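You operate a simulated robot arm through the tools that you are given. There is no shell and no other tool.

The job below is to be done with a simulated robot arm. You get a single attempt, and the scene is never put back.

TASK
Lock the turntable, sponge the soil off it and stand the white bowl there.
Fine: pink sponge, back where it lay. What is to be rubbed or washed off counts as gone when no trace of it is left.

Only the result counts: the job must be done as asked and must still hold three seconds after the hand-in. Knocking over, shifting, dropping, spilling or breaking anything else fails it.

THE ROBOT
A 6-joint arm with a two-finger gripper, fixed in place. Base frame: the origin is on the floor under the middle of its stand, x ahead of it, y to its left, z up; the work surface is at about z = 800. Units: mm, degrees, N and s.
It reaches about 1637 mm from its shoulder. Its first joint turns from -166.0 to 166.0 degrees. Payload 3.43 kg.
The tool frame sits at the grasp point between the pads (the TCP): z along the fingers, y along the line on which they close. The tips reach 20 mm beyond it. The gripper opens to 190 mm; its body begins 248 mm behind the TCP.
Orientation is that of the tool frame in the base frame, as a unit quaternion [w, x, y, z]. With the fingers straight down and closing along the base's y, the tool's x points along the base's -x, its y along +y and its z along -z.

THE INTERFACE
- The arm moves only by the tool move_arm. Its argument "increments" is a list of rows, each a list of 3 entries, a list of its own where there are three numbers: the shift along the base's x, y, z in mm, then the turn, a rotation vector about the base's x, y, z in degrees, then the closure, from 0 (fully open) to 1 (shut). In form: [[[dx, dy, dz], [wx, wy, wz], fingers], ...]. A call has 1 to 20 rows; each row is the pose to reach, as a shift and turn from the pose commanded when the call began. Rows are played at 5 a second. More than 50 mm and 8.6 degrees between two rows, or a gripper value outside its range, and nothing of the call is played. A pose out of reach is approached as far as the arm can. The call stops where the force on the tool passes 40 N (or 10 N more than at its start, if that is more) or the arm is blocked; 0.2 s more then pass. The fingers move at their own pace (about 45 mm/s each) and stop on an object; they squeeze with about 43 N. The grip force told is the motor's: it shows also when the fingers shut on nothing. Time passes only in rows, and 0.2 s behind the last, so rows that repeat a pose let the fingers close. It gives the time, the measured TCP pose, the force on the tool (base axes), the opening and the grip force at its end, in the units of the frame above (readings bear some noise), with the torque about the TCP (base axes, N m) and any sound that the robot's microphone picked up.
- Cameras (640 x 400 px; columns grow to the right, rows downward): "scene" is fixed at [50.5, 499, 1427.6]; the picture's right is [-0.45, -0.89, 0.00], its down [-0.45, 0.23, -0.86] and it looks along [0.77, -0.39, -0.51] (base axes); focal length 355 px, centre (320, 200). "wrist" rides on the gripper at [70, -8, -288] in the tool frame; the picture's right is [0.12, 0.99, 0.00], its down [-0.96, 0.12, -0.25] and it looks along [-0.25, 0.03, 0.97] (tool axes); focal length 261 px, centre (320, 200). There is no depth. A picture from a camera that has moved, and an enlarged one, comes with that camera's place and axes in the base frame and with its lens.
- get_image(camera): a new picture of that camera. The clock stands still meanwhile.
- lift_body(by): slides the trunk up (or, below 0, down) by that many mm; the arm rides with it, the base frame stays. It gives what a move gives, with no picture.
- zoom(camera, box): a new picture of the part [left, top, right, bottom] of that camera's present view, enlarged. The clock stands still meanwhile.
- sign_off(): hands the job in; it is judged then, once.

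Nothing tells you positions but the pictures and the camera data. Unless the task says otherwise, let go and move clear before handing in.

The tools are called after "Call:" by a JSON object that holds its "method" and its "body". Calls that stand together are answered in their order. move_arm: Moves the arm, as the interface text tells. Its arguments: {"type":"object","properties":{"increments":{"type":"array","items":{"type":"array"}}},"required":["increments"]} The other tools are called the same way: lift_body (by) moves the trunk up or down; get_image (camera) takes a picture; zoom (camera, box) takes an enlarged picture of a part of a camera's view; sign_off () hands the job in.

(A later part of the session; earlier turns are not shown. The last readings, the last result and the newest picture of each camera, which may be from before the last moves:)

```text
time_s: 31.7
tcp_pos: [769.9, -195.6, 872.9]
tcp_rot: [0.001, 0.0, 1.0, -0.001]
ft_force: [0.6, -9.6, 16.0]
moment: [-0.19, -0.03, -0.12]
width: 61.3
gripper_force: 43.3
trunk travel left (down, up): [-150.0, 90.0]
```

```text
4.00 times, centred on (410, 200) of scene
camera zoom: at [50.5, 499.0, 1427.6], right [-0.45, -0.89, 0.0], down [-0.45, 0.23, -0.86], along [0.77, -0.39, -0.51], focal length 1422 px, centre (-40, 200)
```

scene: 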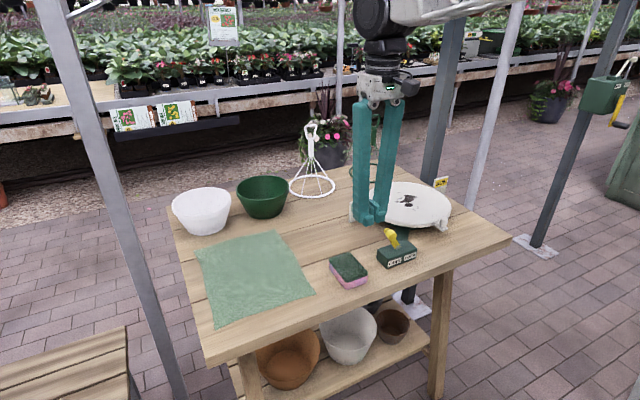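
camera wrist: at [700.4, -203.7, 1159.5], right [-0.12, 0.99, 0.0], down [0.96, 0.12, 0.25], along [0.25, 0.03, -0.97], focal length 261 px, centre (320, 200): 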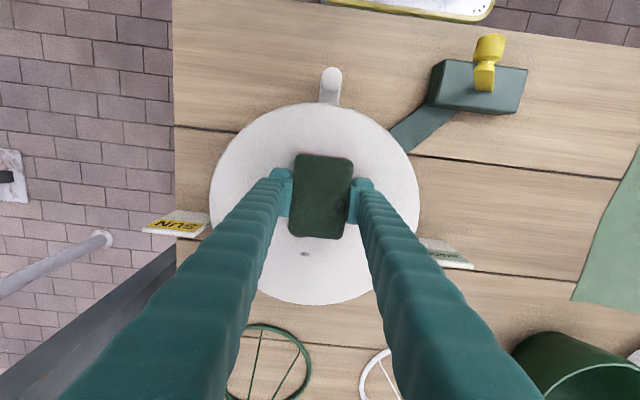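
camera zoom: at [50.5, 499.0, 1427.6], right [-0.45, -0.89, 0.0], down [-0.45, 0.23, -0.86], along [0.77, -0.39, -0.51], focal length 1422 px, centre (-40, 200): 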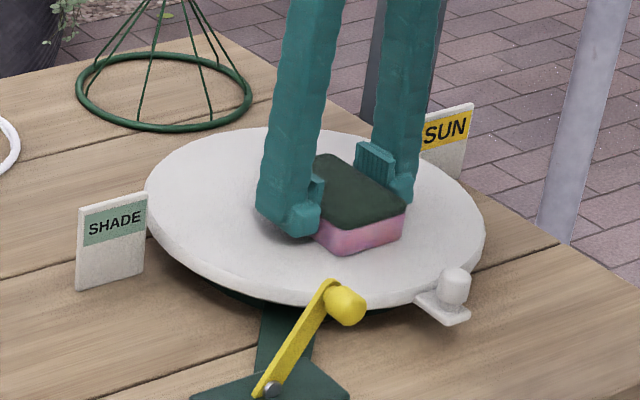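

The pressure is steady and the turntable isn't turning. I'll slide forward in x and rub the middle band.

Call:
{"method": "move_arm", "body": {"increments": [[[8, 0, 0], [0, 0, 0], 1], [[16, 0, 0], [0, 0, 0], 1], [[24, 0, 0], [0, 0, 0], 1], [[32, 0, 0], [0, 0, 0], 1], [[32, 9, 0], [0, 0, 0], 1], [[32, 18, 0], [0, 0, 0], 1], [[32, 27, 0], [0, 0, 0], 1], [[32, 36, 0], [0, 0, 0], 1], [[32, 27, 0], [0, 0, 0], 1], [[32, 18, 0], [0, 0, 0], 1], [[32, 9, 0], [0, 0, 0], 1], [[32, 0, 0], [0, 0, 0], 1], [[32, -9, 0], [0, 0, 0], 1], [[32, -18, 0], [0, 0, 0], 1], [[32, -27, 0], [0, 0, 0], 1], [[32, -36, 0], [0, 0, 0], 1], [[32, -45, 0], [0, 0, 0], 1], [[32, -36, 0], [0, 0, 0], 1], [[32, -27, 0], [0, 0, 0], 1], [[32, -18, 0], [0, 0, 0], 1]]}}

Call:
{"method": "get_image", "body": {"camera": "wrist"}}

```text
time_s: 35.9
tcp_pos: [802.7, -212.4, 871.9]
tcp_rot: [0.001, -0.002, 1.0, -0.001]
ft_force: [1.7, 0.8, 4.1]
moment: [0.04, -0.08, -0.04]
width: 61.1
gripper_force: 43.0
trunk travel left (down, up): [-150.0, 90.0]
```

```text
taken
camera wrist: at [733.6, -220.4, 1159.4], right [-0.12, 0.99, 0.0], down [0.96, 0.12, 0.25], along [0.25, 0.03, -0.97], focal length 261 px, centre (320, 200)
```

wrist: 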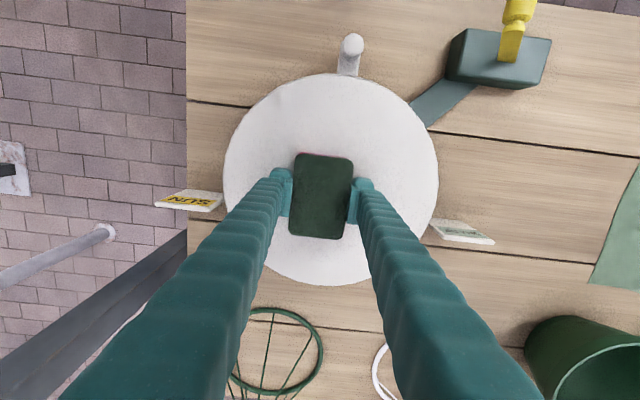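

Contact is light here (about 4 N), so I'll press 1 mm deeper, repeat the middle band and move on to the far band.

Call:
{"method": "move_arm", "body": {"increments": [[[0, 0, -0.5], [0, 0, 0], 1], [[0, 0, -1], [0, 0, 0], 1], [[0, -9, -1], [0, 0, 0], 1], [[0, -18, -1], [0, 0, 0], 1], [[0, -27, -1], [0, 0, 0], 1], [[0, -18, -1], [0, 0, 0], 1], [[0, -9, -1], [0, 0, 0], 1], [[0, 0, -1], [0, 0, 0], 1], [[0, 9, -1], [0, 0, 0], 1], [[0, 18, -1], [0, 0, 0], 1], [[0, 27, -1], [0, 0, 0], 1], [[0, 36, -1], [0, 0, 0], 1], [[0, 45, -1], [0, 0, 0], 1], [[0, 54, -1], [0, 0, 0], 1], [[0, 45, -1], [0, 0, 0], 1], [[0, 36, -1], [0, 0, 0], 1], [[0, 27, -1], [0, 0, 0], 1], [[0, 18, -1], [0, 0, 0], 1], [[0, 9, -1], [0, 0, 0], 1], [[0, 0, -1], [0, 0, 0], 1]]}}

```text
time_s: 40.1
tcp_pos: [802.8, -216.3, 872.0]
tcp_rot: [0.001, 0.0, 1.0, -0.002]
ft_force: [2.1, 7.5, 11.5]
moment: [0.18, -0.07, -0.05]
width: 61.4
gripper_force: 42.6
trunk travel left (down, up): [-150.0, 90.0]
```

Contact is steady at about 12 N. Now the far band.

Call:
{"method": "move_arm", "body": {"increments": [[[8, 4, -0.3], [0, 0, 0], 1], [[16, 8, -0.5], [0, 0, 0], 1], [[24, 12, -0.8], [0, 0, 0], 1], [[32, 16, -1], [0, 0, 0], 1], [[32, 24, -1], [0, 0, 0], 1], [[32, 33, -1], [0, 0, 0], 1], [[32, 42, -1], [0, 0, 0], 1], [[32, 51, -1], [0, 0, 0], 1], [[32, 42, -1], [0, 0, 0], 1], [[32, 33, -1], [0, 0, 0], 1], [[32, 24, -1], [0, 0, 0], 1], [[32, 15, -1], [0, 0, 0], 1], [[32, 6, -1], [0, 0, 0], 1], [[32, -3, -1], [0, 0, 0], 1], [[32, -12, -1], [0, 0, 0], 1], [[32, -21, -1], [0, 0, 0], 1], [[32, -12, -1], [0, 0, 0], 1], [[32, -3, -1], [0, 0, 0], 1], [[32, 6, -1], [0, 0, 0], 1], [[32, 15, -1], [0, 0, 0], 1]]}}

Call:
{"method": "get_image", "body": {"camera": "wrist"}}

Call:
{"method": "zoom", "body": {"camera": "scene", "box": [340, 150, 480, 250]}}

```text
time_s: 44.3
tcp_pos: [834.6, -196.7, 871.8]
tcp_rot: [0.001, 0.0, 1.0, -0.001]
ft_force: [1.7, -6.5, 14.9]
moment: [-0.22, -0.1, 0.03]
width: 61.3
gripper_force: 42.6
trunk travel left (down, up): [-150.0, 90.0]
```

```text
taken
camera wrist: at [765.9, -205.6, 1157.8], right [-0.12, 0.99, 0.0], down [0.96, 0.12, 0.25], along [0.25, 0.03, -0.97], focal length 261 px, centre (320, 200)
```

wrist: 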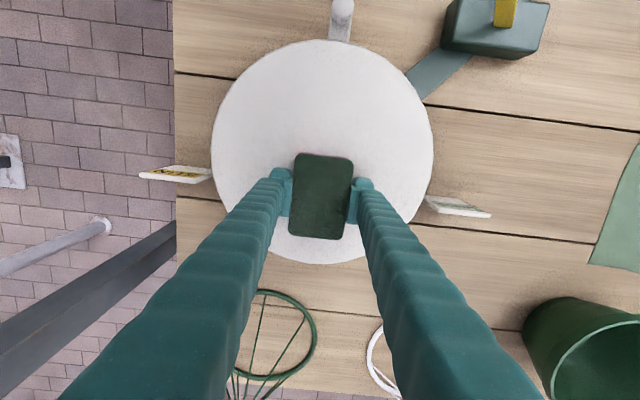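

```text
4.00 times, centred on (410, 200) of scene
camera zoom: at [50.5, 499.0, 1427.6], right [-0.45, -0.89, 0.0], down [-0.45, 0.23, -0.86], along [0.77, -0.39, -0.51], focal length 1422 px, centre (-40, 200)
```

zoom: 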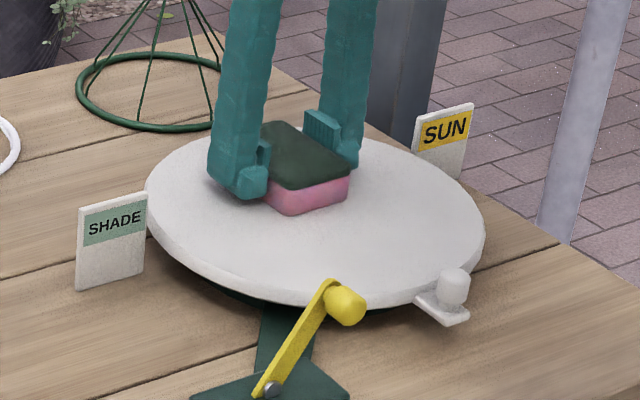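

Most of the disc looks clean. I'll lift, pull back, and inspect it closely before deciding on more passes.

Call:
{"method": "move_arm", "body": {"increments": [[[0, 0, 20], [0, 0, 0], 1], [[0, 0, 60], [0, 0, 0], 1], [[-20, 0, 100], [0, 0, 0], 1], [[-60, 0, 110], [0, 0, 0], 1], [[-100, 0, 120], [0, 0, 0], 1], [[-140, 0, 130], [0, 0, 0], 1], [[-180, 0, 140], [0, 0, 0], 1], [[-210, 0, 150], [0, 0, 0], 1], [[-210, 0, 150], [0, 0, 0], 1]]}}

Call:
{"method": "get_image", "body": {"camera": "wrist"}}

Call:
{"method": "zoom", "body": {"camera": "scene", "box": [350, 165, 470, 240]}}

```text
time_s: 46.3
tcp_pos: [623.4, -202.1, 1020.9]
tcp_rot: [0.001, 0.001, 1.0, -0.001]
ft_force: [-0.1, -0.2, 0.7]
moment: [-0.05, -0.03, -0.01]
width: 61.4
gripper_force: 42.6
trunk travel left (down, up): [-150.0, 90.0]
```

```text
taken
camera wrist: at [553.7, -208.4, 1308.6], right [-0.12, 0.99, 0.0], down [0.96, 0.12, 0.25], along [0.25, 0.03, -0.97], focal length 261 px, centre (320, 200)
```

wrist: 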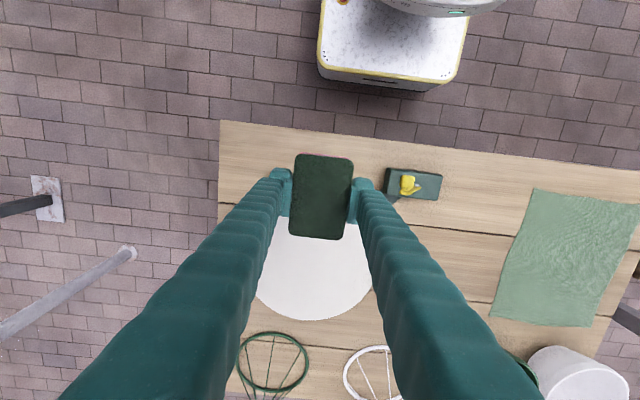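

```text
5.33 times, centred on (410, 202) of scene
camera zoom: at [50.5, 499.0, 1427.6], right [-0.45, -0.89, 0.0], down [-0.45, 0.23, -0.86], along [0.77, -0.39, -0.51], focal length 1895 px, centre (-160, 187)
```

zoom: 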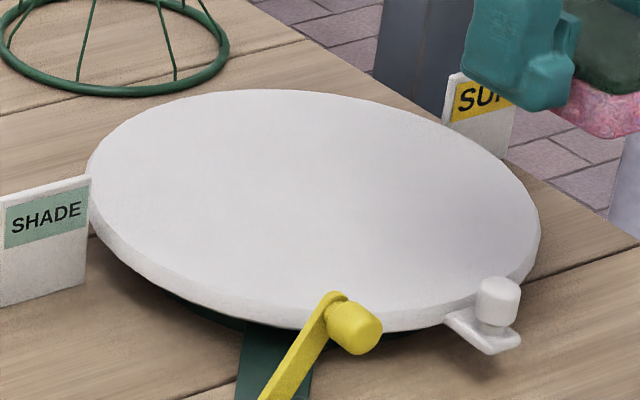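

Call:
{"method": "zoom", "body": {"camera": "scene", "box": [385, 180, 435, 215]}}

Call:
{"method": "zoom", "body": {"camera": "scene", "box": [364, 178, 414, 218]}}

Call:
{"method": "zoom", "body": {"camera": "scene", "box": [410, 185, 456, 225]}}

Call:
{"method": "zoom", "body": {"camera": "wrist", "box": [250, 210, 390, 330]}}

```text
11.43 times, centred on (410, 198) of scene
camera zoom: at [50.5, 499.0, 1427.6], right [-0.45, -0.89, 0.0], down [-0.45, 0.23, -0.86], along [0.77, -0.39, -0.51], focal length 4062 px, centre (-709, 229)
```

zoom: 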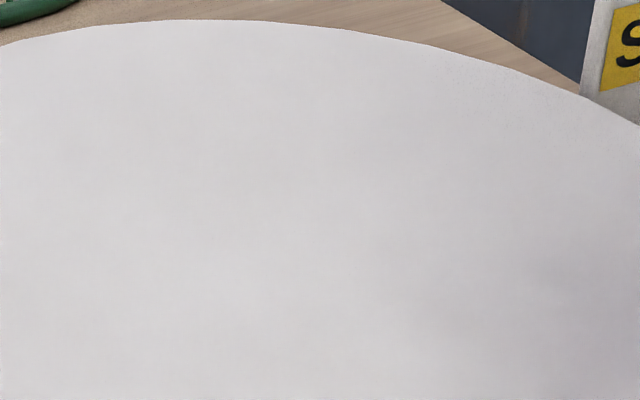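

```text
10.00 times, centred on (389, 198) of scene
camera zoom: at [50.5, 499.0, 1427.6], right [-0.45, -0.89, 0.0], down [-0.45, 0.23, -0.86], along [0.77, -0.39, -0.51], focal length 3554 px, centre (-370, 220)
```

zoom: 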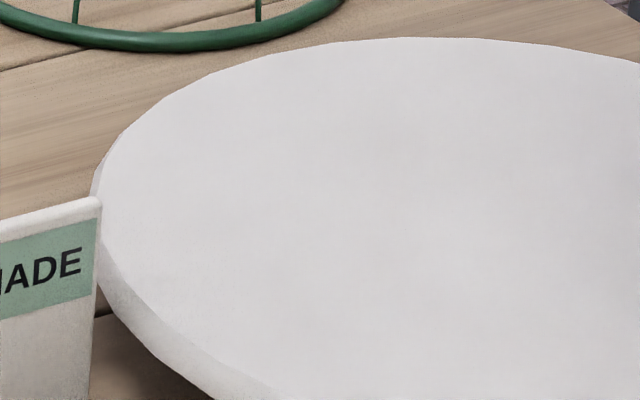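

```text
10.00 times, centred on (433, 205) of scene
camera zoom: at [50.5, 499.0, 1427.6], right [-0.45, -0.89, 0.0], down [-0.45, 0.23, -0.86], along [0.77, -0.39, -0.51], focal length 3554 px, centre (-810, 150)
```

zoom: 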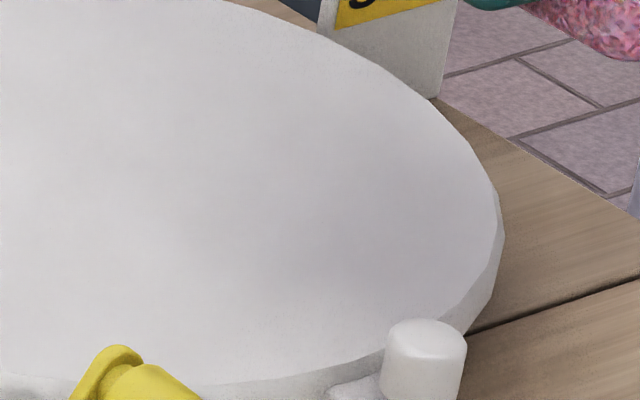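

```text
3.33 times, centred on (320, 270) of wrist
camera zoom: at [553.7, -208.4, 1308.6], right [-0.12, 0.99, 0.0], down [0.96, 0.12, 0.25], along [0.25, 0.03, -0.97], focal length 869 px, centre (320, -33)
```

zoom: 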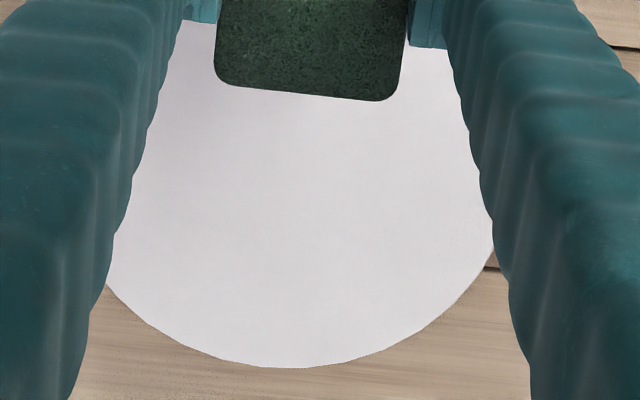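

The disc looks spotless from both cameras. I'll carry the sponge back at height to above where it lay and inspect the disc again from there.

Call:
{"method": "move_arm", "body": {"increments": [[[0.8, 40, 0], [0, 0, 0], 1], [[1.6, 80, 0], [0, 0, 0], 1], [[2.4, 120, 0], [0, 0, 0], 1], [[3.2, 160, 0], [0, 0, 0], 1], [[4, 200, 0], [0, 0, 0], 1], [[5, 240, 0], [0, 0, 0], 1], [[6, 280, 0], [0, 0, 0], 1], [[6.9, 326, 0], [0, 0, 0], 1], [[6.9, 326, 0], [0, 0, 0], 1]]}}

Call:
{"method": "get_image", "body": {"camera": "wrist"}}

Call:
{"method": "zoom", "body": {"camera": "wrist", "box": [60, 150, 260, 310]}}

Call:
{"method": "zoom", "body": {"camera": "scene", "box": [280, 160, 420, 310]}}

Call:
{"method": "zoom", "body": {"camera": "scene", "box": [360, 175, 455, 235]}}

```text
time_s: 48.3
tcp_pos: [630.6, 125.4, 1020.9]
tcp_rot: [0.0, 0.0, 1.0, -0.002]
ft_force: [0.5, -0.4, 0.3]
moment: [0.02, 0.01, 0.02]
width: 61.4
gripper_force: 43.6
trunk travel left (down, up): [-150.0, 90.0]
```

```text
taken
camera wrist: at [559.8, 118.7, 1308.2], right [-0.12, 0.99, 0.0], down [0.96, 0.12, 0.25], along [0.25, 0.03, -0.97], focal length 261 px, centre (320, 200)
```

wrist: 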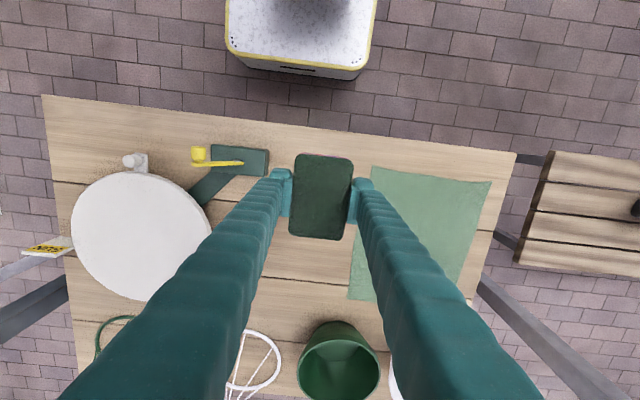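

```text
2.50 times, centred on (160, 230) of wrist
camera zoom: at [559.8, 118.7, 1308.2], right [-0.12, 0.99, 0.0], down [0.96, 0.12, 0.25], along [0.25, 0.03, -0.97], focal length 652 px, centre (720, 125)
```

zoom: 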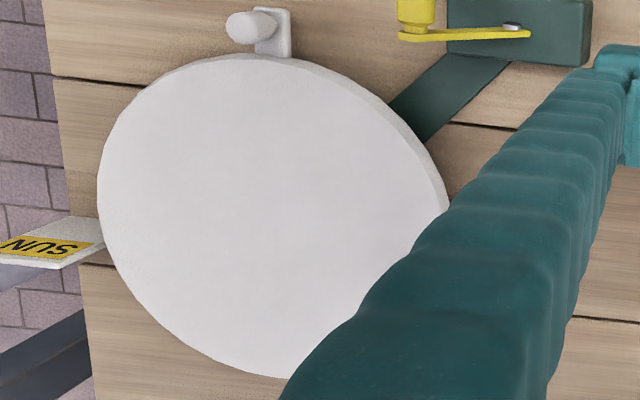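

```text
2.67 times, centred on (350, 235) of scene
camera zoom: at [50.5, 499.0, 1427.6], right [-0.45, -0.89, 0.0], down [-0.45, 0.23, -0.86], along [0.77, -0.39, -0.51], focal length 948 px, centre (240, 107)
```

zoom: 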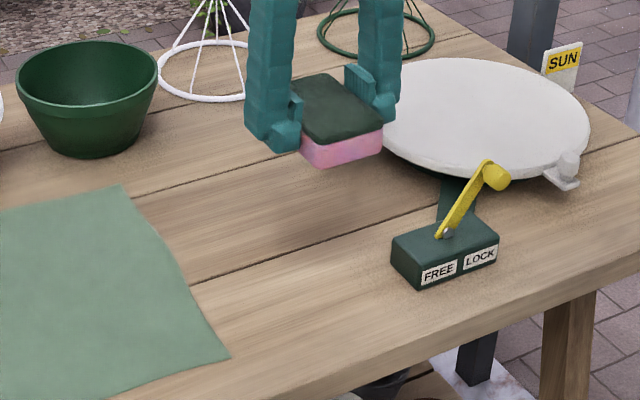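

```text
6.67 times, centred on (408, 205) of scene
camera zoom: at [50.5, 499.0, 1427.6], right [-0.45, -0.89, 0.0], down [-0.45, 0.23, -0.86], along [0.77, -0.39, -0.51], focal length 2369 px, centre (-263, 167)
```

zoom: 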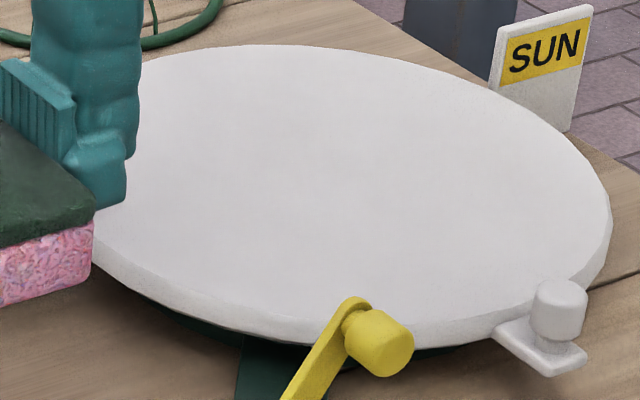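

The disc is clean in every view. Now I'll lower the sponge to where it lay, stopping just above the table first.

Call:
{"method": "move_arm", "body": {"increments": [[[0, -0.7, -40], [0, 0, 0], 1], [[0, -0.7, -80], [0, 0, 0], 1], [[0, -0.7, -120], [0, 0, 0], 1], [[0, -0.7, -150], [0, 0, 0], 1], [[0, -0.7, -170], [0, 0, 0], 1], [[0, -0.7, -180], [0, 0, 0], 1], [[0, -0.7, -186], [0, 0, 0], 1], [[0, -0.7, -186], [0, 0, 0], 1]]}}

Call:
{"method": "zoom", "body": {"camera": "scene", "box": [290, 210, 430, 310]}}

Call:
{"method": "zoom", "body": {"camera": "wrist", "box": [220, 130, 420, 255]}}

```text
time_s: 50.1
tcp_pos: [632.1, 124.7, 834.8]
tcp_rot: [0.001, 0.0, 1.0, -0.001]
ft_force: [-0.5, -0.5, 0.3]
moment: [0.0, 0.0, -0.03]
width: 61.4
gripper_force: 42.3
trunk travel left (down, up): [-150.0, 90.0]
```

```text
4.00 times, centred on (360, 260) of scene
camera zoom: at [50.5, 499.0, 1427.6], right [-0.45, -0.89, 0.0], down [-0.45, 0.23, -0.86], along [0.77, -0.39, -0.51], focal length 1422 px, centre (160, -40)
```

zoom: 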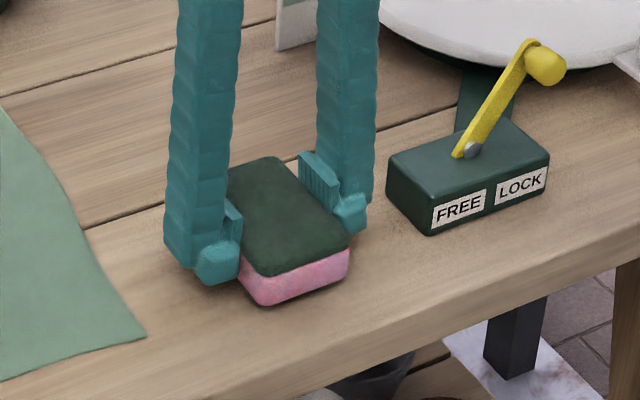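

```text
3.20 times, centred on (320, 192) of wrist
camera zoom: at [562.2, 118.6, 1122.4], right [-0.12, 0.99, 0.0], down [0.96, 0.12, 0.25], along [0.25, 0.03, -0.97], focal length 834 px, centre (320, 224)
```

zoom: 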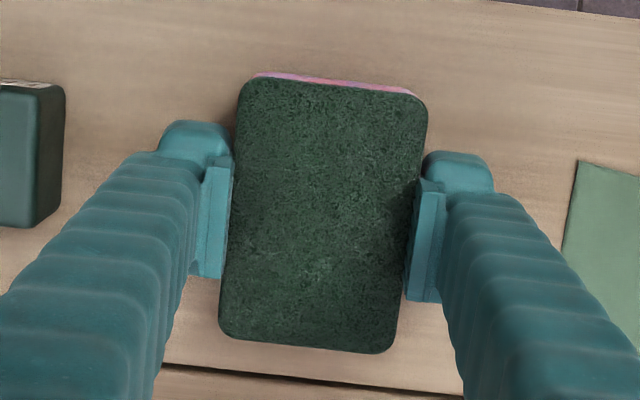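

About 5–6 mm to go. I'll make a small correction and lower until it touches.

Call:
{"method": "move_arm", "body": {"increments": [[[-1.6, -1, -2], [0, 0, 0], 1], [[-1.6, -1, -4], [0, 0, 0], 1], [[-1.6, -1, -5], [0, 0, 0], 1], [[-1.6, -1, -5], [0, 0, 0], 1]]}}

Call:
{"method": "zoom", "body": {"camera": "scene", "box": [290, 210, 430, 310]}}

```text
time_s: 51.1
tcp_pos: [630.0, 124.5, 829.1]
tcp_rot: [0.001, 0.0, 1.0, -0.001]
ft_force: [0.6, -0.2, 0.1]
moment: [0.01, 0.01, -0.05]
width: 61.4
gripper_force: 43.2
trunk travel left (down, up): [-150.0, 90.0]
```

```text
4.00 times, centred on (360, 260) of scene
camera zoom: at [50.5, 499.0, 1427.6], right [-0.45, -0.89, 0.0], down [-0.45, 0.23, -0.86], along [0.77, -0.39, -0.51], focal length 1422 px, centre (160, -40)
```

zoom: 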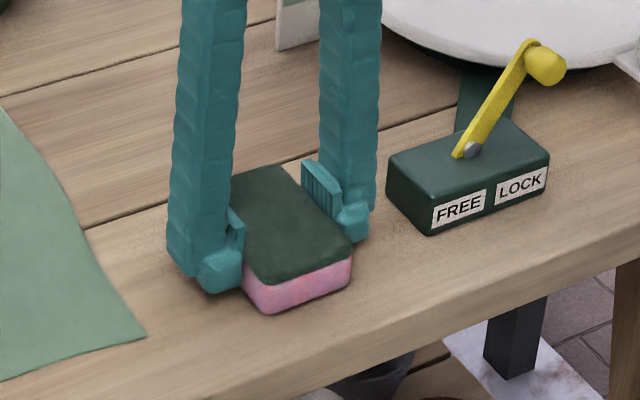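

The sponge sits a few millimetres higher in the grip than before. I'll lower in 1 mm steps until light contact.

Call:
{"method": "move_arm", "body": {"increments": [[[0, 0, -1], [0, 0, 0], 1], [[0, 0, -2], [0, 0, 0], 1], [[0, 0, -2.7], [0, 0, 0], 1], [[0, 0, -2.7], [0, 0, 0], 1]]}}

```text
time_s: 52.1
tcp_pos: [629.8, 125.1, 827.2]
tcp_rot: [0.001, 0.0, 1.0, -0.001]
ft_force: [-0.4, -0.4, 0.1]
moment: [0.0, 0.03, -0.01]
width: 61.3
gripper_force: 42.9
trunk travel left (down, up): [-150.0, 90.0]
```

Call:
{"method": "move_arm", "body": {"increments": [[[0, 0, -0.7], [0, 0, 0], 1], [[0, 0, -1.4], [0, 0, 0], 1], [[0, 0, -1.4], [0, 0, 0], 1]]}}

Call:
{"method": "zoom", "body": {"camera": "scene", "box": [290, 210, 430, 310]}}

```text
time_s: 52.9
tcp_pos: [630.0, 125.0, 825.2]
tcp_rot: [0.001, 0.0, 1.0, -0.001]
ft_force: [-1.0, -0.6, 4.1]
moment: [0.01, 0.0, -0.01]
width: 61.0
gripper_force: 43.3
trunk travel left (down, up): [-150.0, 90.0]
```

```text
4.00 times, centred on (360, 260) of scene
camera zoom: at [50.5, 499.0, 1427.6], right [-0.45, -0.89, 0.0], down [-0.45, 0.23, -0.86], along [0.77, -0.39, -0.51], focal length 1422 px, centre (160, -40)
```

zoom: 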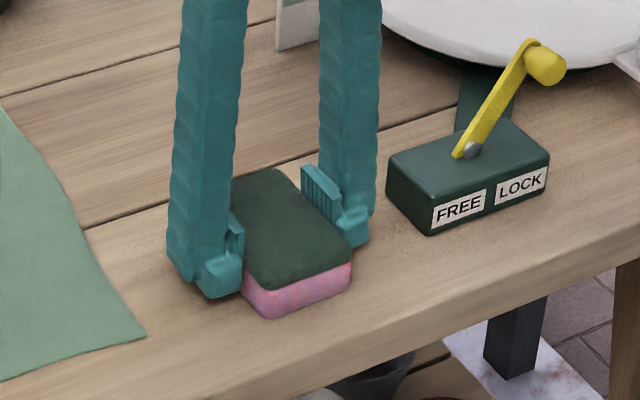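

Contact at about 4 N. I'll open to 100 mm (clearing the box) and then rise.

Call:
{"method": "move_arm", "body": {"increments": [[[0, 0, 0], [0, 0, 0], 0.6], [[0, 0, 0], [0, 0, 0], 0.5], [[0, 0, 0], [0, 0, 0], 0.47], [[0, 0, 0], [0, 0, 0], 0.47], [[0, 0, 0], [0, 0, 0], 0.47], [[0, 0, 15], [0, 0, 0], 0.47], [[0, 0, 45], [0, 0, 0], 0.47], [[0, 0, 85], [0, 0, 0], 0.47], [[0, 0, 125], [0, 0, 0], 0.47]]}}

Call:
{"method": "zoom", "body": {"camera": "scene", "box": [310, 230, 390, 300]}}

Call:
{"method": "get_image", "body": {"camera": "wrist"}}

Call:
{"method": "zoom", "body": {"camera": "wrist", "box": [220, 130, 420, 255]}}

```text
time_s: 54.9
tcp_pos: [628.9, 124.6, 950.4]
tcp_rot: [0.0, 0.0, 1.0, -0.001]
ft_force: [0.4, -0.1, 0.0]
moment: [0.01, 0.06, 0.0]
width: 100.8
gripper_force: 0.1
trunk travel left (down, up): [-150.0, 90.0]
```

```text
5.71 times, centred on (350, 265) of scene
camera zoom: at [50.5, 499.0, 1427.6], right [-0.45, -0.89, 0.0], down [-0.45, 0.23, -0.86], along [0.77, -0.39, -0.51], focal length 2031 px, centre (149, -171)
```

zoom: 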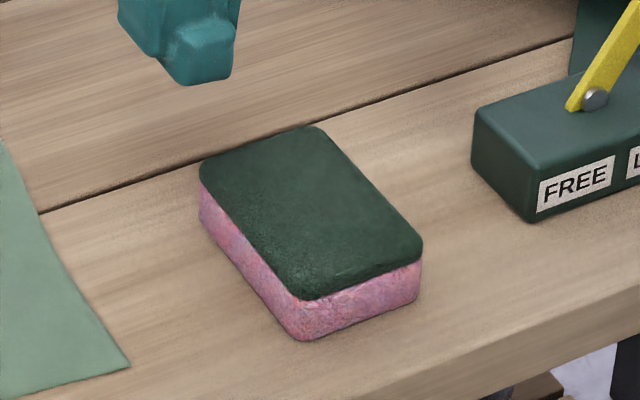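

```text
taken
camera wrist: at [559.9, 117.0, 1238.0], right [-0.12, 0.99, 0.0], down [0.96, 0.12, 0.25], along [0.25, 0.03, -0.97], focal length 261 px, centre (320, 200)
```

wrist: 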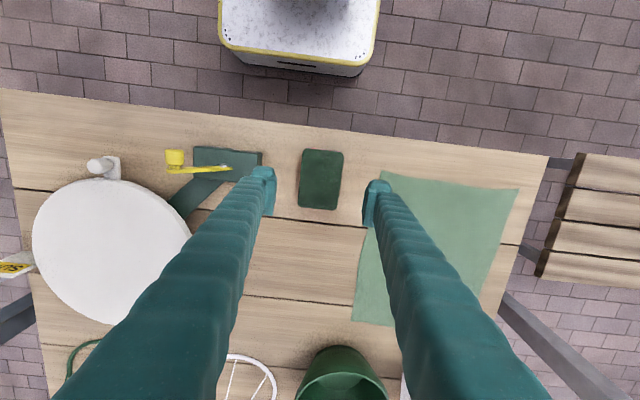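

```text
3.20 times, centred on (320, 192) of wrist
camera zoom: at [559.9, 117.0, 1238.0], right [-0.12, 0.99, 0.0], down [0.96, 0.12, 0.25], along [0.25, 0.03, -0.97], focal length 834 px, centre (320, 224)
```

zoom: 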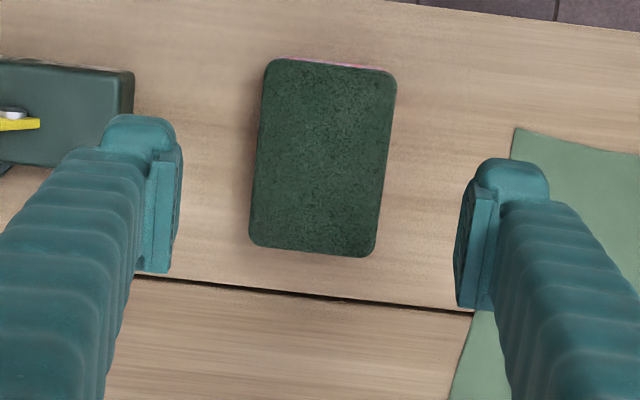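

The sponge is back in place and looks just as it did at the start. Next is the white bowl at the far left, so I'll zoom in on it.

Call:
{"method": "zoom", "body": {"camera": "scene", "box": [160, 165, 300, 250]}}

Call:
{"method": "zoom", "body": {"camera": "scene", "box": [165, 178, 240, 242]}}

Call:
{"method": "get_image", "body": {"camera": "scene"}}

```text
4.57 times, centred on (230, 208) of scene
camera zoom: at [50.5, 499.0, 1427.6], right [-0.45, -0.89, 0.0], down [-0.45, 0.23, -0.86], along [0.77, -0.39, -0.51], focal length 1625 px, centre (731, 166)
```

zoom: 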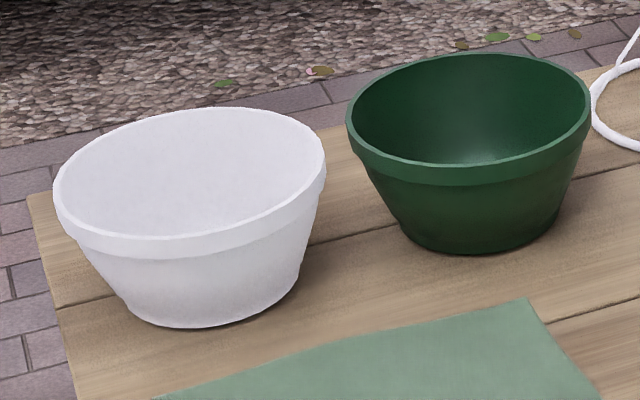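

```text
6.25 times, centred on (202, 210) of scene
camera zoom: at [50.5, 499.0, 1427.6], right [-0.45, -0.89, 0.0], down [-0.45, 0.23, -0.86], along [0.77, -0.39, -0.51], focal length 2221 px, centre (1054, 138)
```

zoom: 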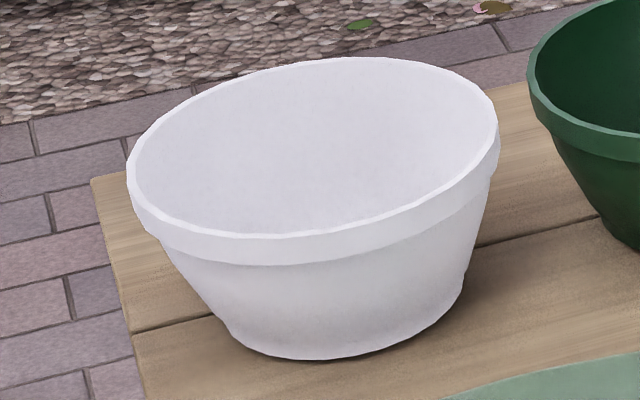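

```text
taken
```

scene: 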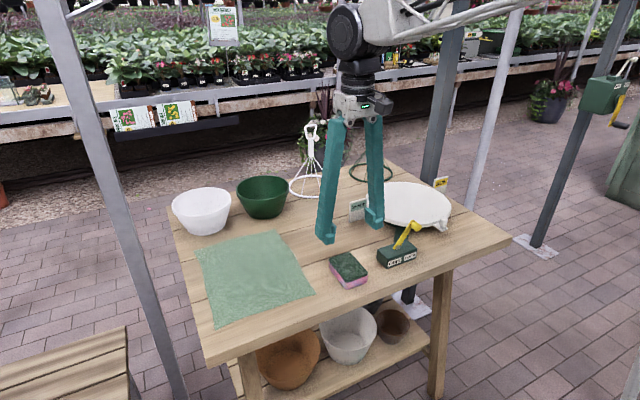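

The bowl is upright and empty, near (1018, 395), and its rim is about 176 mm across. The green bowl sits close beside it along y. I'll go over it with the fingers fully open to measure.

Call:
{"method": "move_arm", "body": {"increments": [[[0, 0, 40], [0, 0, 0], 0], [[0, 0, 85], [0, 0, 0], 0], [[20, 20, 120], [0, 0, 0], 0], [[50, 50, 140], [0, 0, 0], 0], [[80, 82, 150], [0, 0, 0], 0], [[110, 114, 150], [0, 0, 0], 0], [[140, 146, 150], [0, 0, 0], 0], [[170, 178, 150], [0, 0, 0], 0], [[200, 210, 150], [0, 0, 0], 0], [[230, 242, 150], [0, 0, 0], 0], [[262, 265, 150], [0, 0, 0], 0], [[295, 265, 150], [0, 0, 0], 0], [[295, 265, 150], [0, 0, 0], 0]]}}

Call:
{"method": "get_image", "body": {"camera": "wrist"}}

Call:
{"method": "zoom", "body": {"camera": "wrist", "box": [220, 130, 420, 255]}}

```text
time_s: 57.1
tcp_pos: [1011.5, 444.3, 908.1]
tcp_rot: [-0.043, 0.056, 0.993, -0.089]
ft_force: [1.3, 8.4, -27.3]
moment: [-3.46, 1.14, 0.14]
width: 190.0
gripper_force: 0.0
trunk travel left (down, up): [-150.0, 90.0]
stopped in row 10: the arm was blocked; the commanded pose is now the measured one
```

```text
taken
camera wrist: at [969.5, 495.2, 1196.5], right [-0.01, 0.98, -0.17], down [0.99, 0.04, 0.15], along [0.15, -0.17, -0.97], focal length 261 px, centre (320, 200)
```

wrist: 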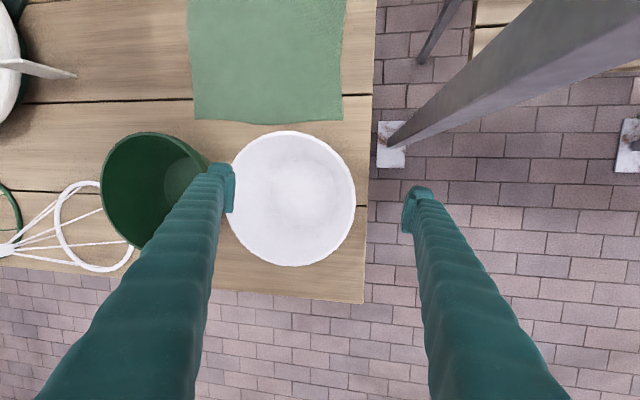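

```text
3.20 times, centred on (320, 192) of wrist
camera zoom: at [969.5, 495.2, 1196.5], right [-0.01, 0.98, -0.17], down [0.99, 0.04, 0.15], along [0.15, -0.17, -0.97], focal length 834 px, centre (320, 224)
```

zoom: 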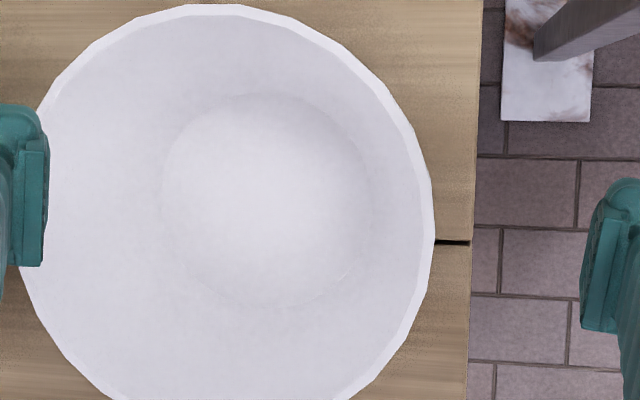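

The arm stopped blocked and well off the intended pose, with its left finger by the bowl. I'm not moving again until I've looked at what it is touching.

Call:
{"method": "get_image", "body": {"camera": "scene"}}

Call:
{"method": "zoom", "body": {"camera": "scene", "box": [150, 120, 350, 260]}}

Call:
{"method": "move_arm", "body": {"increments": [[[0, 0, 0], [0, 0, 0], 0]]}}

```text
taken
```

scene: 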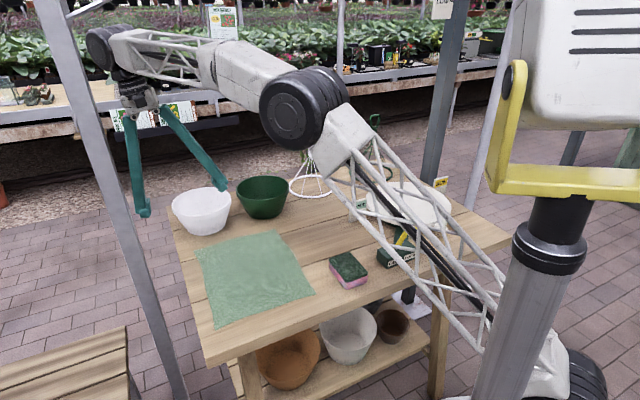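

```text
2.86 times, centred on (250, 190) of scene
camera zoom: at [50.5, 499.0, 1427.6], right [-0.45, -0.89, 0.0], down [-0.45, 0.23, -0.86], along [0.77, -0.39, -0.51], focal length 1015 px, centre (520, 229)
```

zoom: 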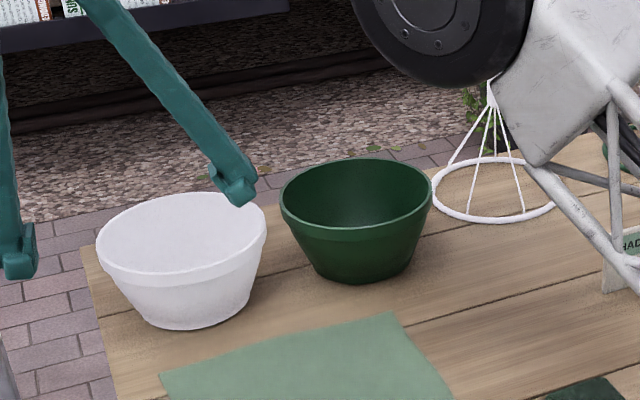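

```text
time_s: 57.4
tcp_pos: [1043.3, 522.5, 917.8]
tcp_rot: [-0.051, 0.1, 0.993, -0.028]
ft_force: [13.8, -2.7, 13.0]
moment: [0.77, 2.78, -0.28]
width: 190.0
gripper_force: 0.2
trunk travel left (down, up): [-150.0, 90.0]
stopped in row 1: the arm was blocked; the commanded pose is now the measured one
```

Call:
{"method": "get_image", "body": {"camera": "scene"}}

Call:
{"method": "get_image", "body": {"camera": "wrist"}}

Call:
{"method": "zoom", "body": {"camera": "scene", "box": [120, 160, 320, 300]}}

```text
taken
```

scene: 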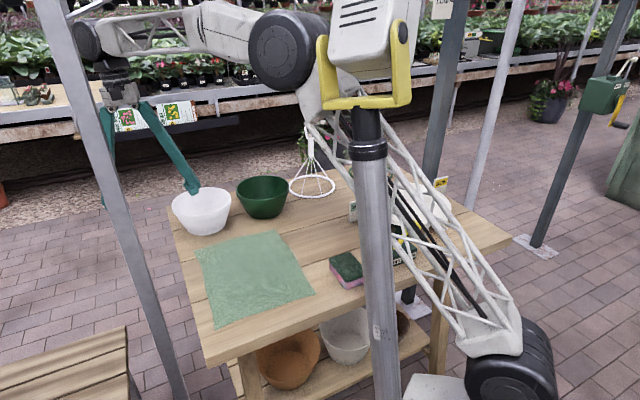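

```text
taken
camera wrist: at [1004.5, 541.7, 1209.9], right [0.08, 1.0, -0.05], down [0.99, -0.07, 0.15], along [0.14, -0.07, -0.99], focal length 261 px, centre (320, 200)
```

wrist: 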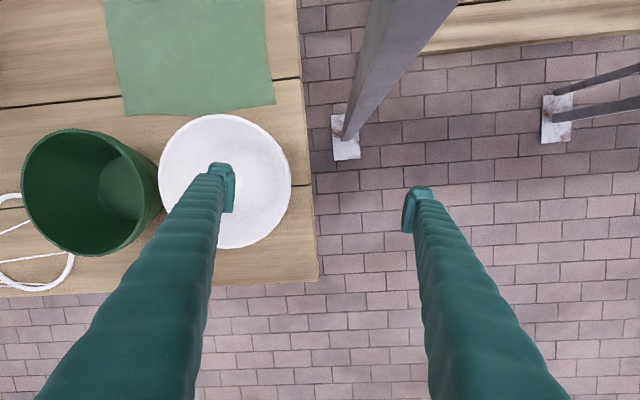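

```text
2.86 times, centred on (220, 230) of scene
camera zoom: at [50.5, 499.0, 1427.6], right [-0.45, -0.89, 0.0], down [-0.45, 0.23, -0.86], along [0.77, -0.39, -0.51], focal length 1015 px, centre (606, 114)
```

zoom: 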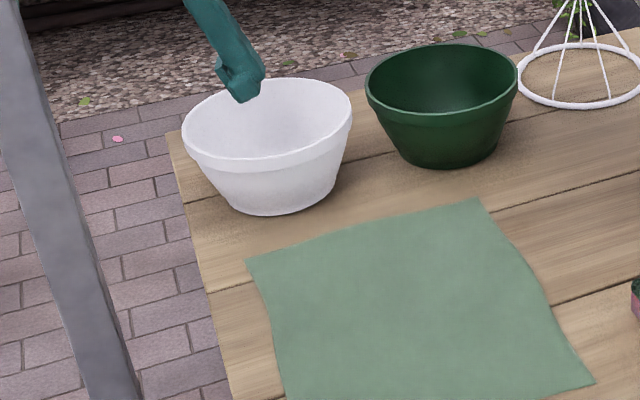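

The arm swung into another posture and its left finger now hovers above the white bowl. Nothing appears displaced so far. I'll rise slightly and see whether the arm settles.

Call:
{"method": "move_arm", "body": {"increments": [[[0, 0, 8], [0, 0, 0], 0]]}}

Call:
{"method": "get_image", "body": {"camera": "scene"}}

```text
time_s: 57.8
tcp_pos: [929.1, 179.5, 817.8]
tcp_rot: [-0.029, 0.379, 0.924, -0.036]
ft_force: [72.6, 17.2, 15.5]
moment: [-3.74, 15.33, -0.46]
width: 190.2
gripper_force: 0.0
trunk travel left (down, up): [-150.0, 90.0]
stopped in row 1: the arm was blocked; the commanded pose is now the measured one
```

```text
taken
```

scene: 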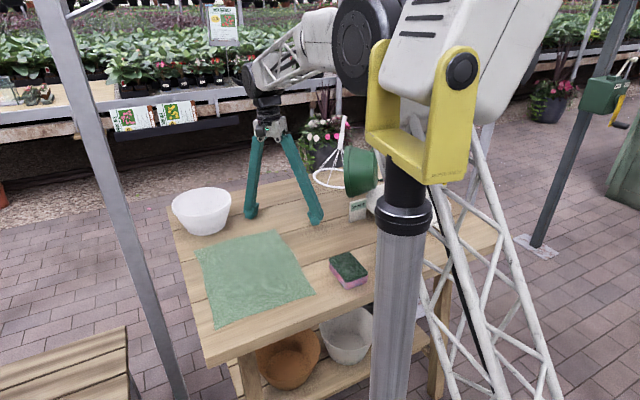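

The arm is still swinging and has struck the green bowl and the white cloche. Time is frozen between calls, so I'll look at everything carefully before commanding anything.

Call:
{"method": "get_image", "body": {"camera": "wrist"}}

Call:
{"method": "zoom", "body": {"camera": "scene", "box": [220, 90, 460, 300]}}

```text
taken
camera wrist: at [897.9, 236.6, 1106.2], right [0.61, 0.79, -0.09], down [0.78, -0.58, 0.21], along [0.12, -0.2, -0.97], focal length 261 px, centre (320, 200)
```

wrist: 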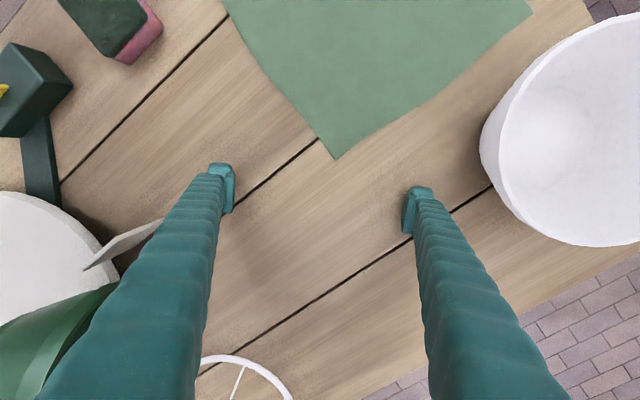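

```text
1.90 times, centred on (340, 195) of scene
camera zoom: at [50.5, 499.0, 1427.6], right [-0.45, -0.89, 0.0], down [-0.45, 0.23, -0.86], along [0.77, -0.39, -0.51], focal length 677 px, centre (282, 210)
```

zoom: 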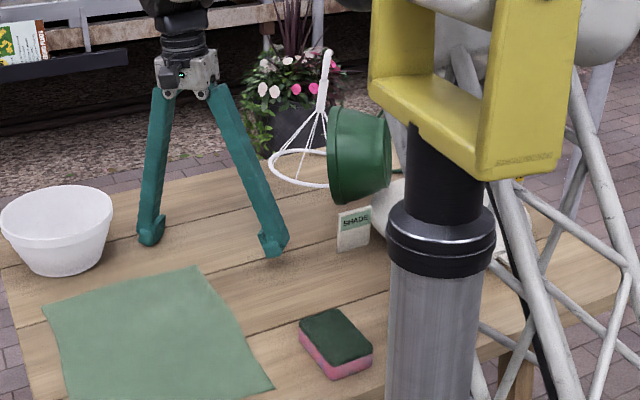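

The arm is low at (929, 180, 818) and turned about 45°, with the tips near the table and clear of the white bowl. I'll raise it gently, straight up, to regain control.

Call:
{"method": "move_arm", "body": {"increments": [[[0, 0, 10], [0, 0, 0], 0], [[0, 0, 20], [0, 0, 0], 0]]}}

Call:
{"method": "get_image", "body": {"camera": "scene"}}

Call:
{"method": "get_image", "body": {"camera": "wrist"}}

```text
time_s: 58.1
tcp_pos: [751.5, 59.4, 918.7]
tcp_rot: [-0.033, 0.375, 0.923, -0.083]
ft_force: [2.4, -66.3, 1.6]
moment: [17.31, 0.45, -2.43]
width: 190.0
gripper_force: 0.0
trunk travel left (down, up): [-150.0, 90.0]
stopped in row 1: the arm was blocked; the commanded pose is now the measured one
```

```text
taken
```

scene: 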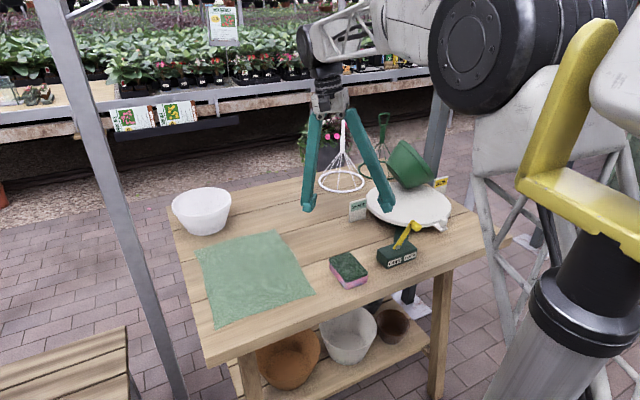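

```text
taken
camera wrist: at [731.2, 139.5, 1202.6], right [0.6, 0.78, -0.18], down [0.8, -0.56, 0.22], along [0.08, -0.27, -0.96], focal length 261 px, centre (320, 200)
```

wrist: 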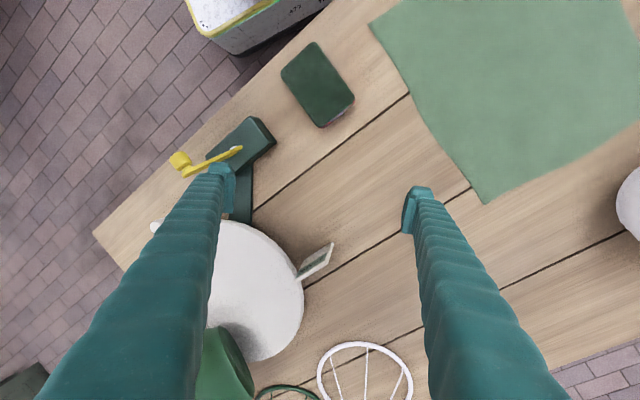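

The arm is swinging back over the table and the green bowl has been pushed onto the turntable's rim. I'll try to stop it with a plain hold.

Call:
{"method": "move_arm", "body": {"increments": [[[0, 0, 0], [0, 0, 0], 0], [[0, 0, 0], [0, 0, 0], 0]]}}

Call:
{"method": "get_image", "body": {"camera": "scene"}}

Call:
{"method": "get_image", "body": {"camera": "wrist"}}

```text
time_s: 58.4
tcp_pos: [837.1, 434.3, 840.9]
tcp_rot: [-0.045, 0.064, 0.991, -0.11]
ft_force: [2.3, -12.8, 2.2]
moment: [3.28, 0.44, -0.53]
width: 190.0
gripper_force: 0.1
trunk travel left (down, up): [-150.0, 90.0]
stopped in row 1: the arm was blocked; the commanded pose is now the measured one
```

```text
taken
```

scene: 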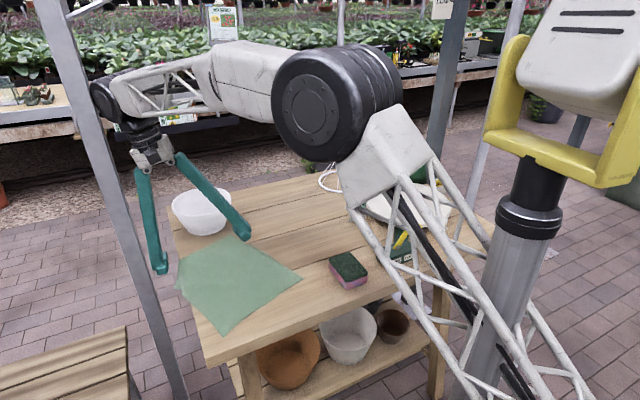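

```text
taken
camera wrist: at [797.8, 497.6, 1126.6], right [0.0, 0.98, -0.21], down [0.99, 0.03, 0.14], along [0.15, -0.21, -0.97], focal length 261 px, centre (320, 200)
```

wrist: 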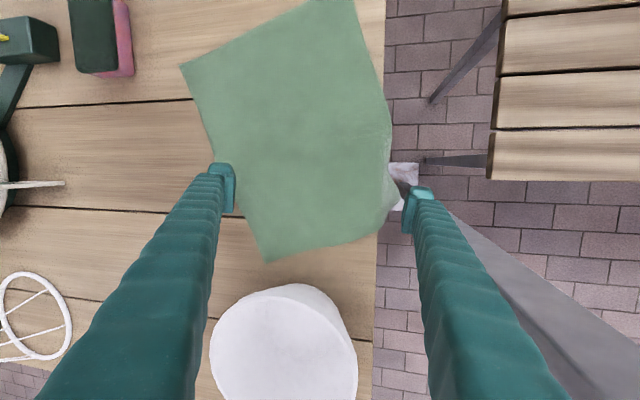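

Pose commands keep throwing the arm between two postures, and the mat has been disturbed too. I'll use the trunk lift instead, which should leave the joints held and raise the arm away from the table.

Call:
{"method": "lift_body", "body": {"by": 40}}

Call:
{"method": "get_image", "body": {"camera": "scene"}}

Call:
{"method": "get_image", "body": {"camera": "wrist"}}

```text
time_s: 58.8
tcp_pos: [651.1, 748.4, 870.7]
tcp_rot: [0.009, -0.106, 0.986, -0.129]
ft_force: [-10.8, 10.8, 0.6]
moment: [-2.52, -2.75, 0.62]
width: 189.9
gripper_force: 0.0
trunk travel left (down, up): [-151.0, 89.0]
stopped: the arm was blocked; the commanded pose is now the measured one
```

```text
taken
```

scene: 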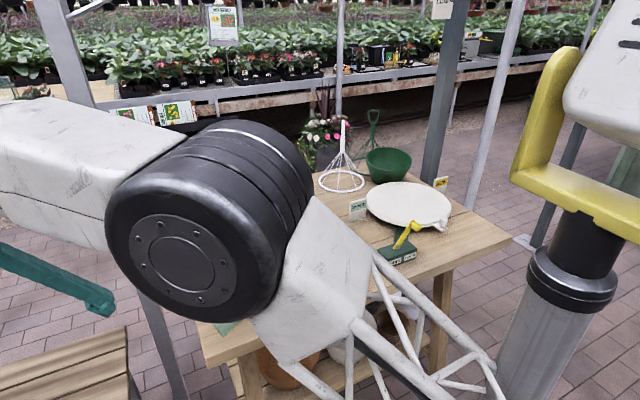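

```text
taken
camera wrist: at [571.3, 799.1, 1151.0], right [-0.32, 0.91, -0.25], down [0.9, 0.38, 0.2], along [0.28, -0.16, -0.95], focal length 261 px, centre (320, 200)
```

wrist: 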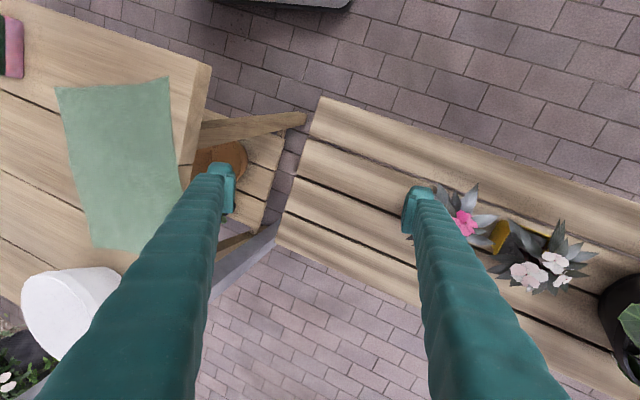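

The arm has swung left over the other bench at (651, 748). The green bowl now stands by the turntable. I'll keep trying to bring the arm to rest with short holds.

Call:
{"method": "move_arm", "body": {"increments": [[[0, 0, 0], [0, 0, 0], 0]]}}

Call:
{"method": "get_image", "body": {"camera": "scene"}}

Call:
{"method": "get_image", "body": {"camera": "wrist"}}

```text
time_s: 59.3
tcp_pos: [833.2, 231.6, 844.5]
tcp_rot: [-0.045, 0.142, 0.983, -0.104]
ft_force: [-0.6, -9.7, -6.6]
moment: [1.98, 0.29, -0.36]
width: 189.7
gripper_force: 0.1
trunk travel left (down, up): [-151.0, 89.0]
stopped in row 1: the arm was blocked; the commanded pose is now the measured one
```

```text
taken
```

scene: 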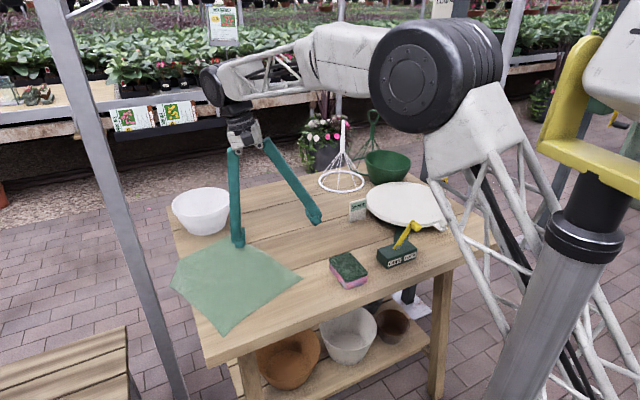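

```text
taken
camera wrist: at [799.1, 299.9, 1129.5], right [0.15, 0.97, -0.21], down [0.98, -0.12, 0.16], along [0.13, -0.23, -0.97], focal length 261 px, centre (320, 200)
```

wrist: 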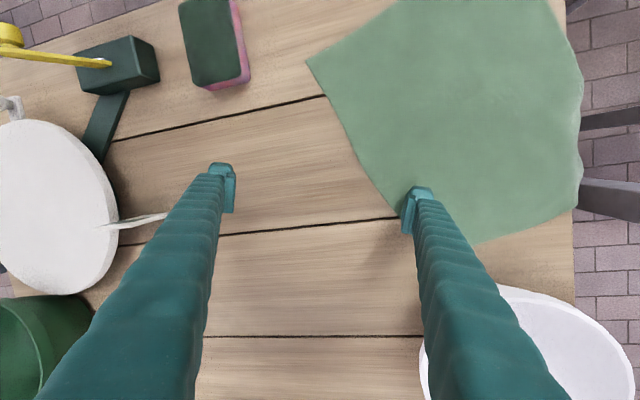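

The arm looks like it is oscillating around a centre rather than moving on purpose. Each call I'll also ask for some height, so the gripper clears the objects while the swing dies out.

Call:
{"method": "move_arm", "body": {"increments": [[[0, 0, 40], [0, 0, 0], 0]]}}

Call:
{"method": "get_image", "body": {"camera": "scene"}}

```text
time_s: 59.9
tcp_pos: [799.8, 400.2, 881.8]
tcp_rot: [-0.035, 0.079, 0.989, -0.12]
ft_force: [1.6, -1.0, -0.8]
moment: [0.19, 0.28, -0.08]
width: 189.8
gripper_force: 0.0
trunk travel left (down, up): [-151.0, 89.0]
stopped in row 1: the arm was blocked; the commanded pose is now the measured one
```

```text
taken
```

scene: 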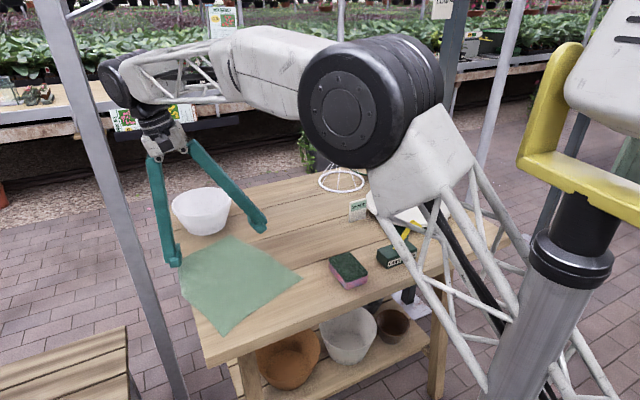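

Call:
{"method": "move_arm", "body": {"increments": [[[0, 0, 10], [0, 0, 0], 0]]}}

Call:
{"method": "get_image", "body": {"camera": "scene"}}

```text
time_s: 60.3
tcp_pos: [799.7, 399.2, 890.9]
tcp_rot: [-0.035, 0.078, 0.989, -0.12]
ft_force: [-0.9, 0.0, 0.1]
moment: [0.04, -0.04, 0.02]
width: 190.1
gripper_force: 0.0
trunk travel left (down, up): [-151.0, 89.0]
```

```text
taken
```

scene: 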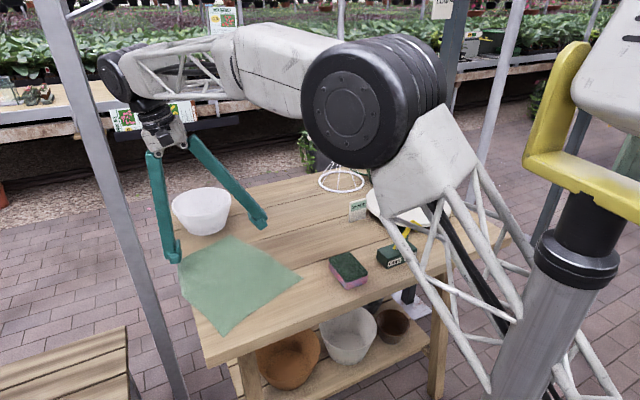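

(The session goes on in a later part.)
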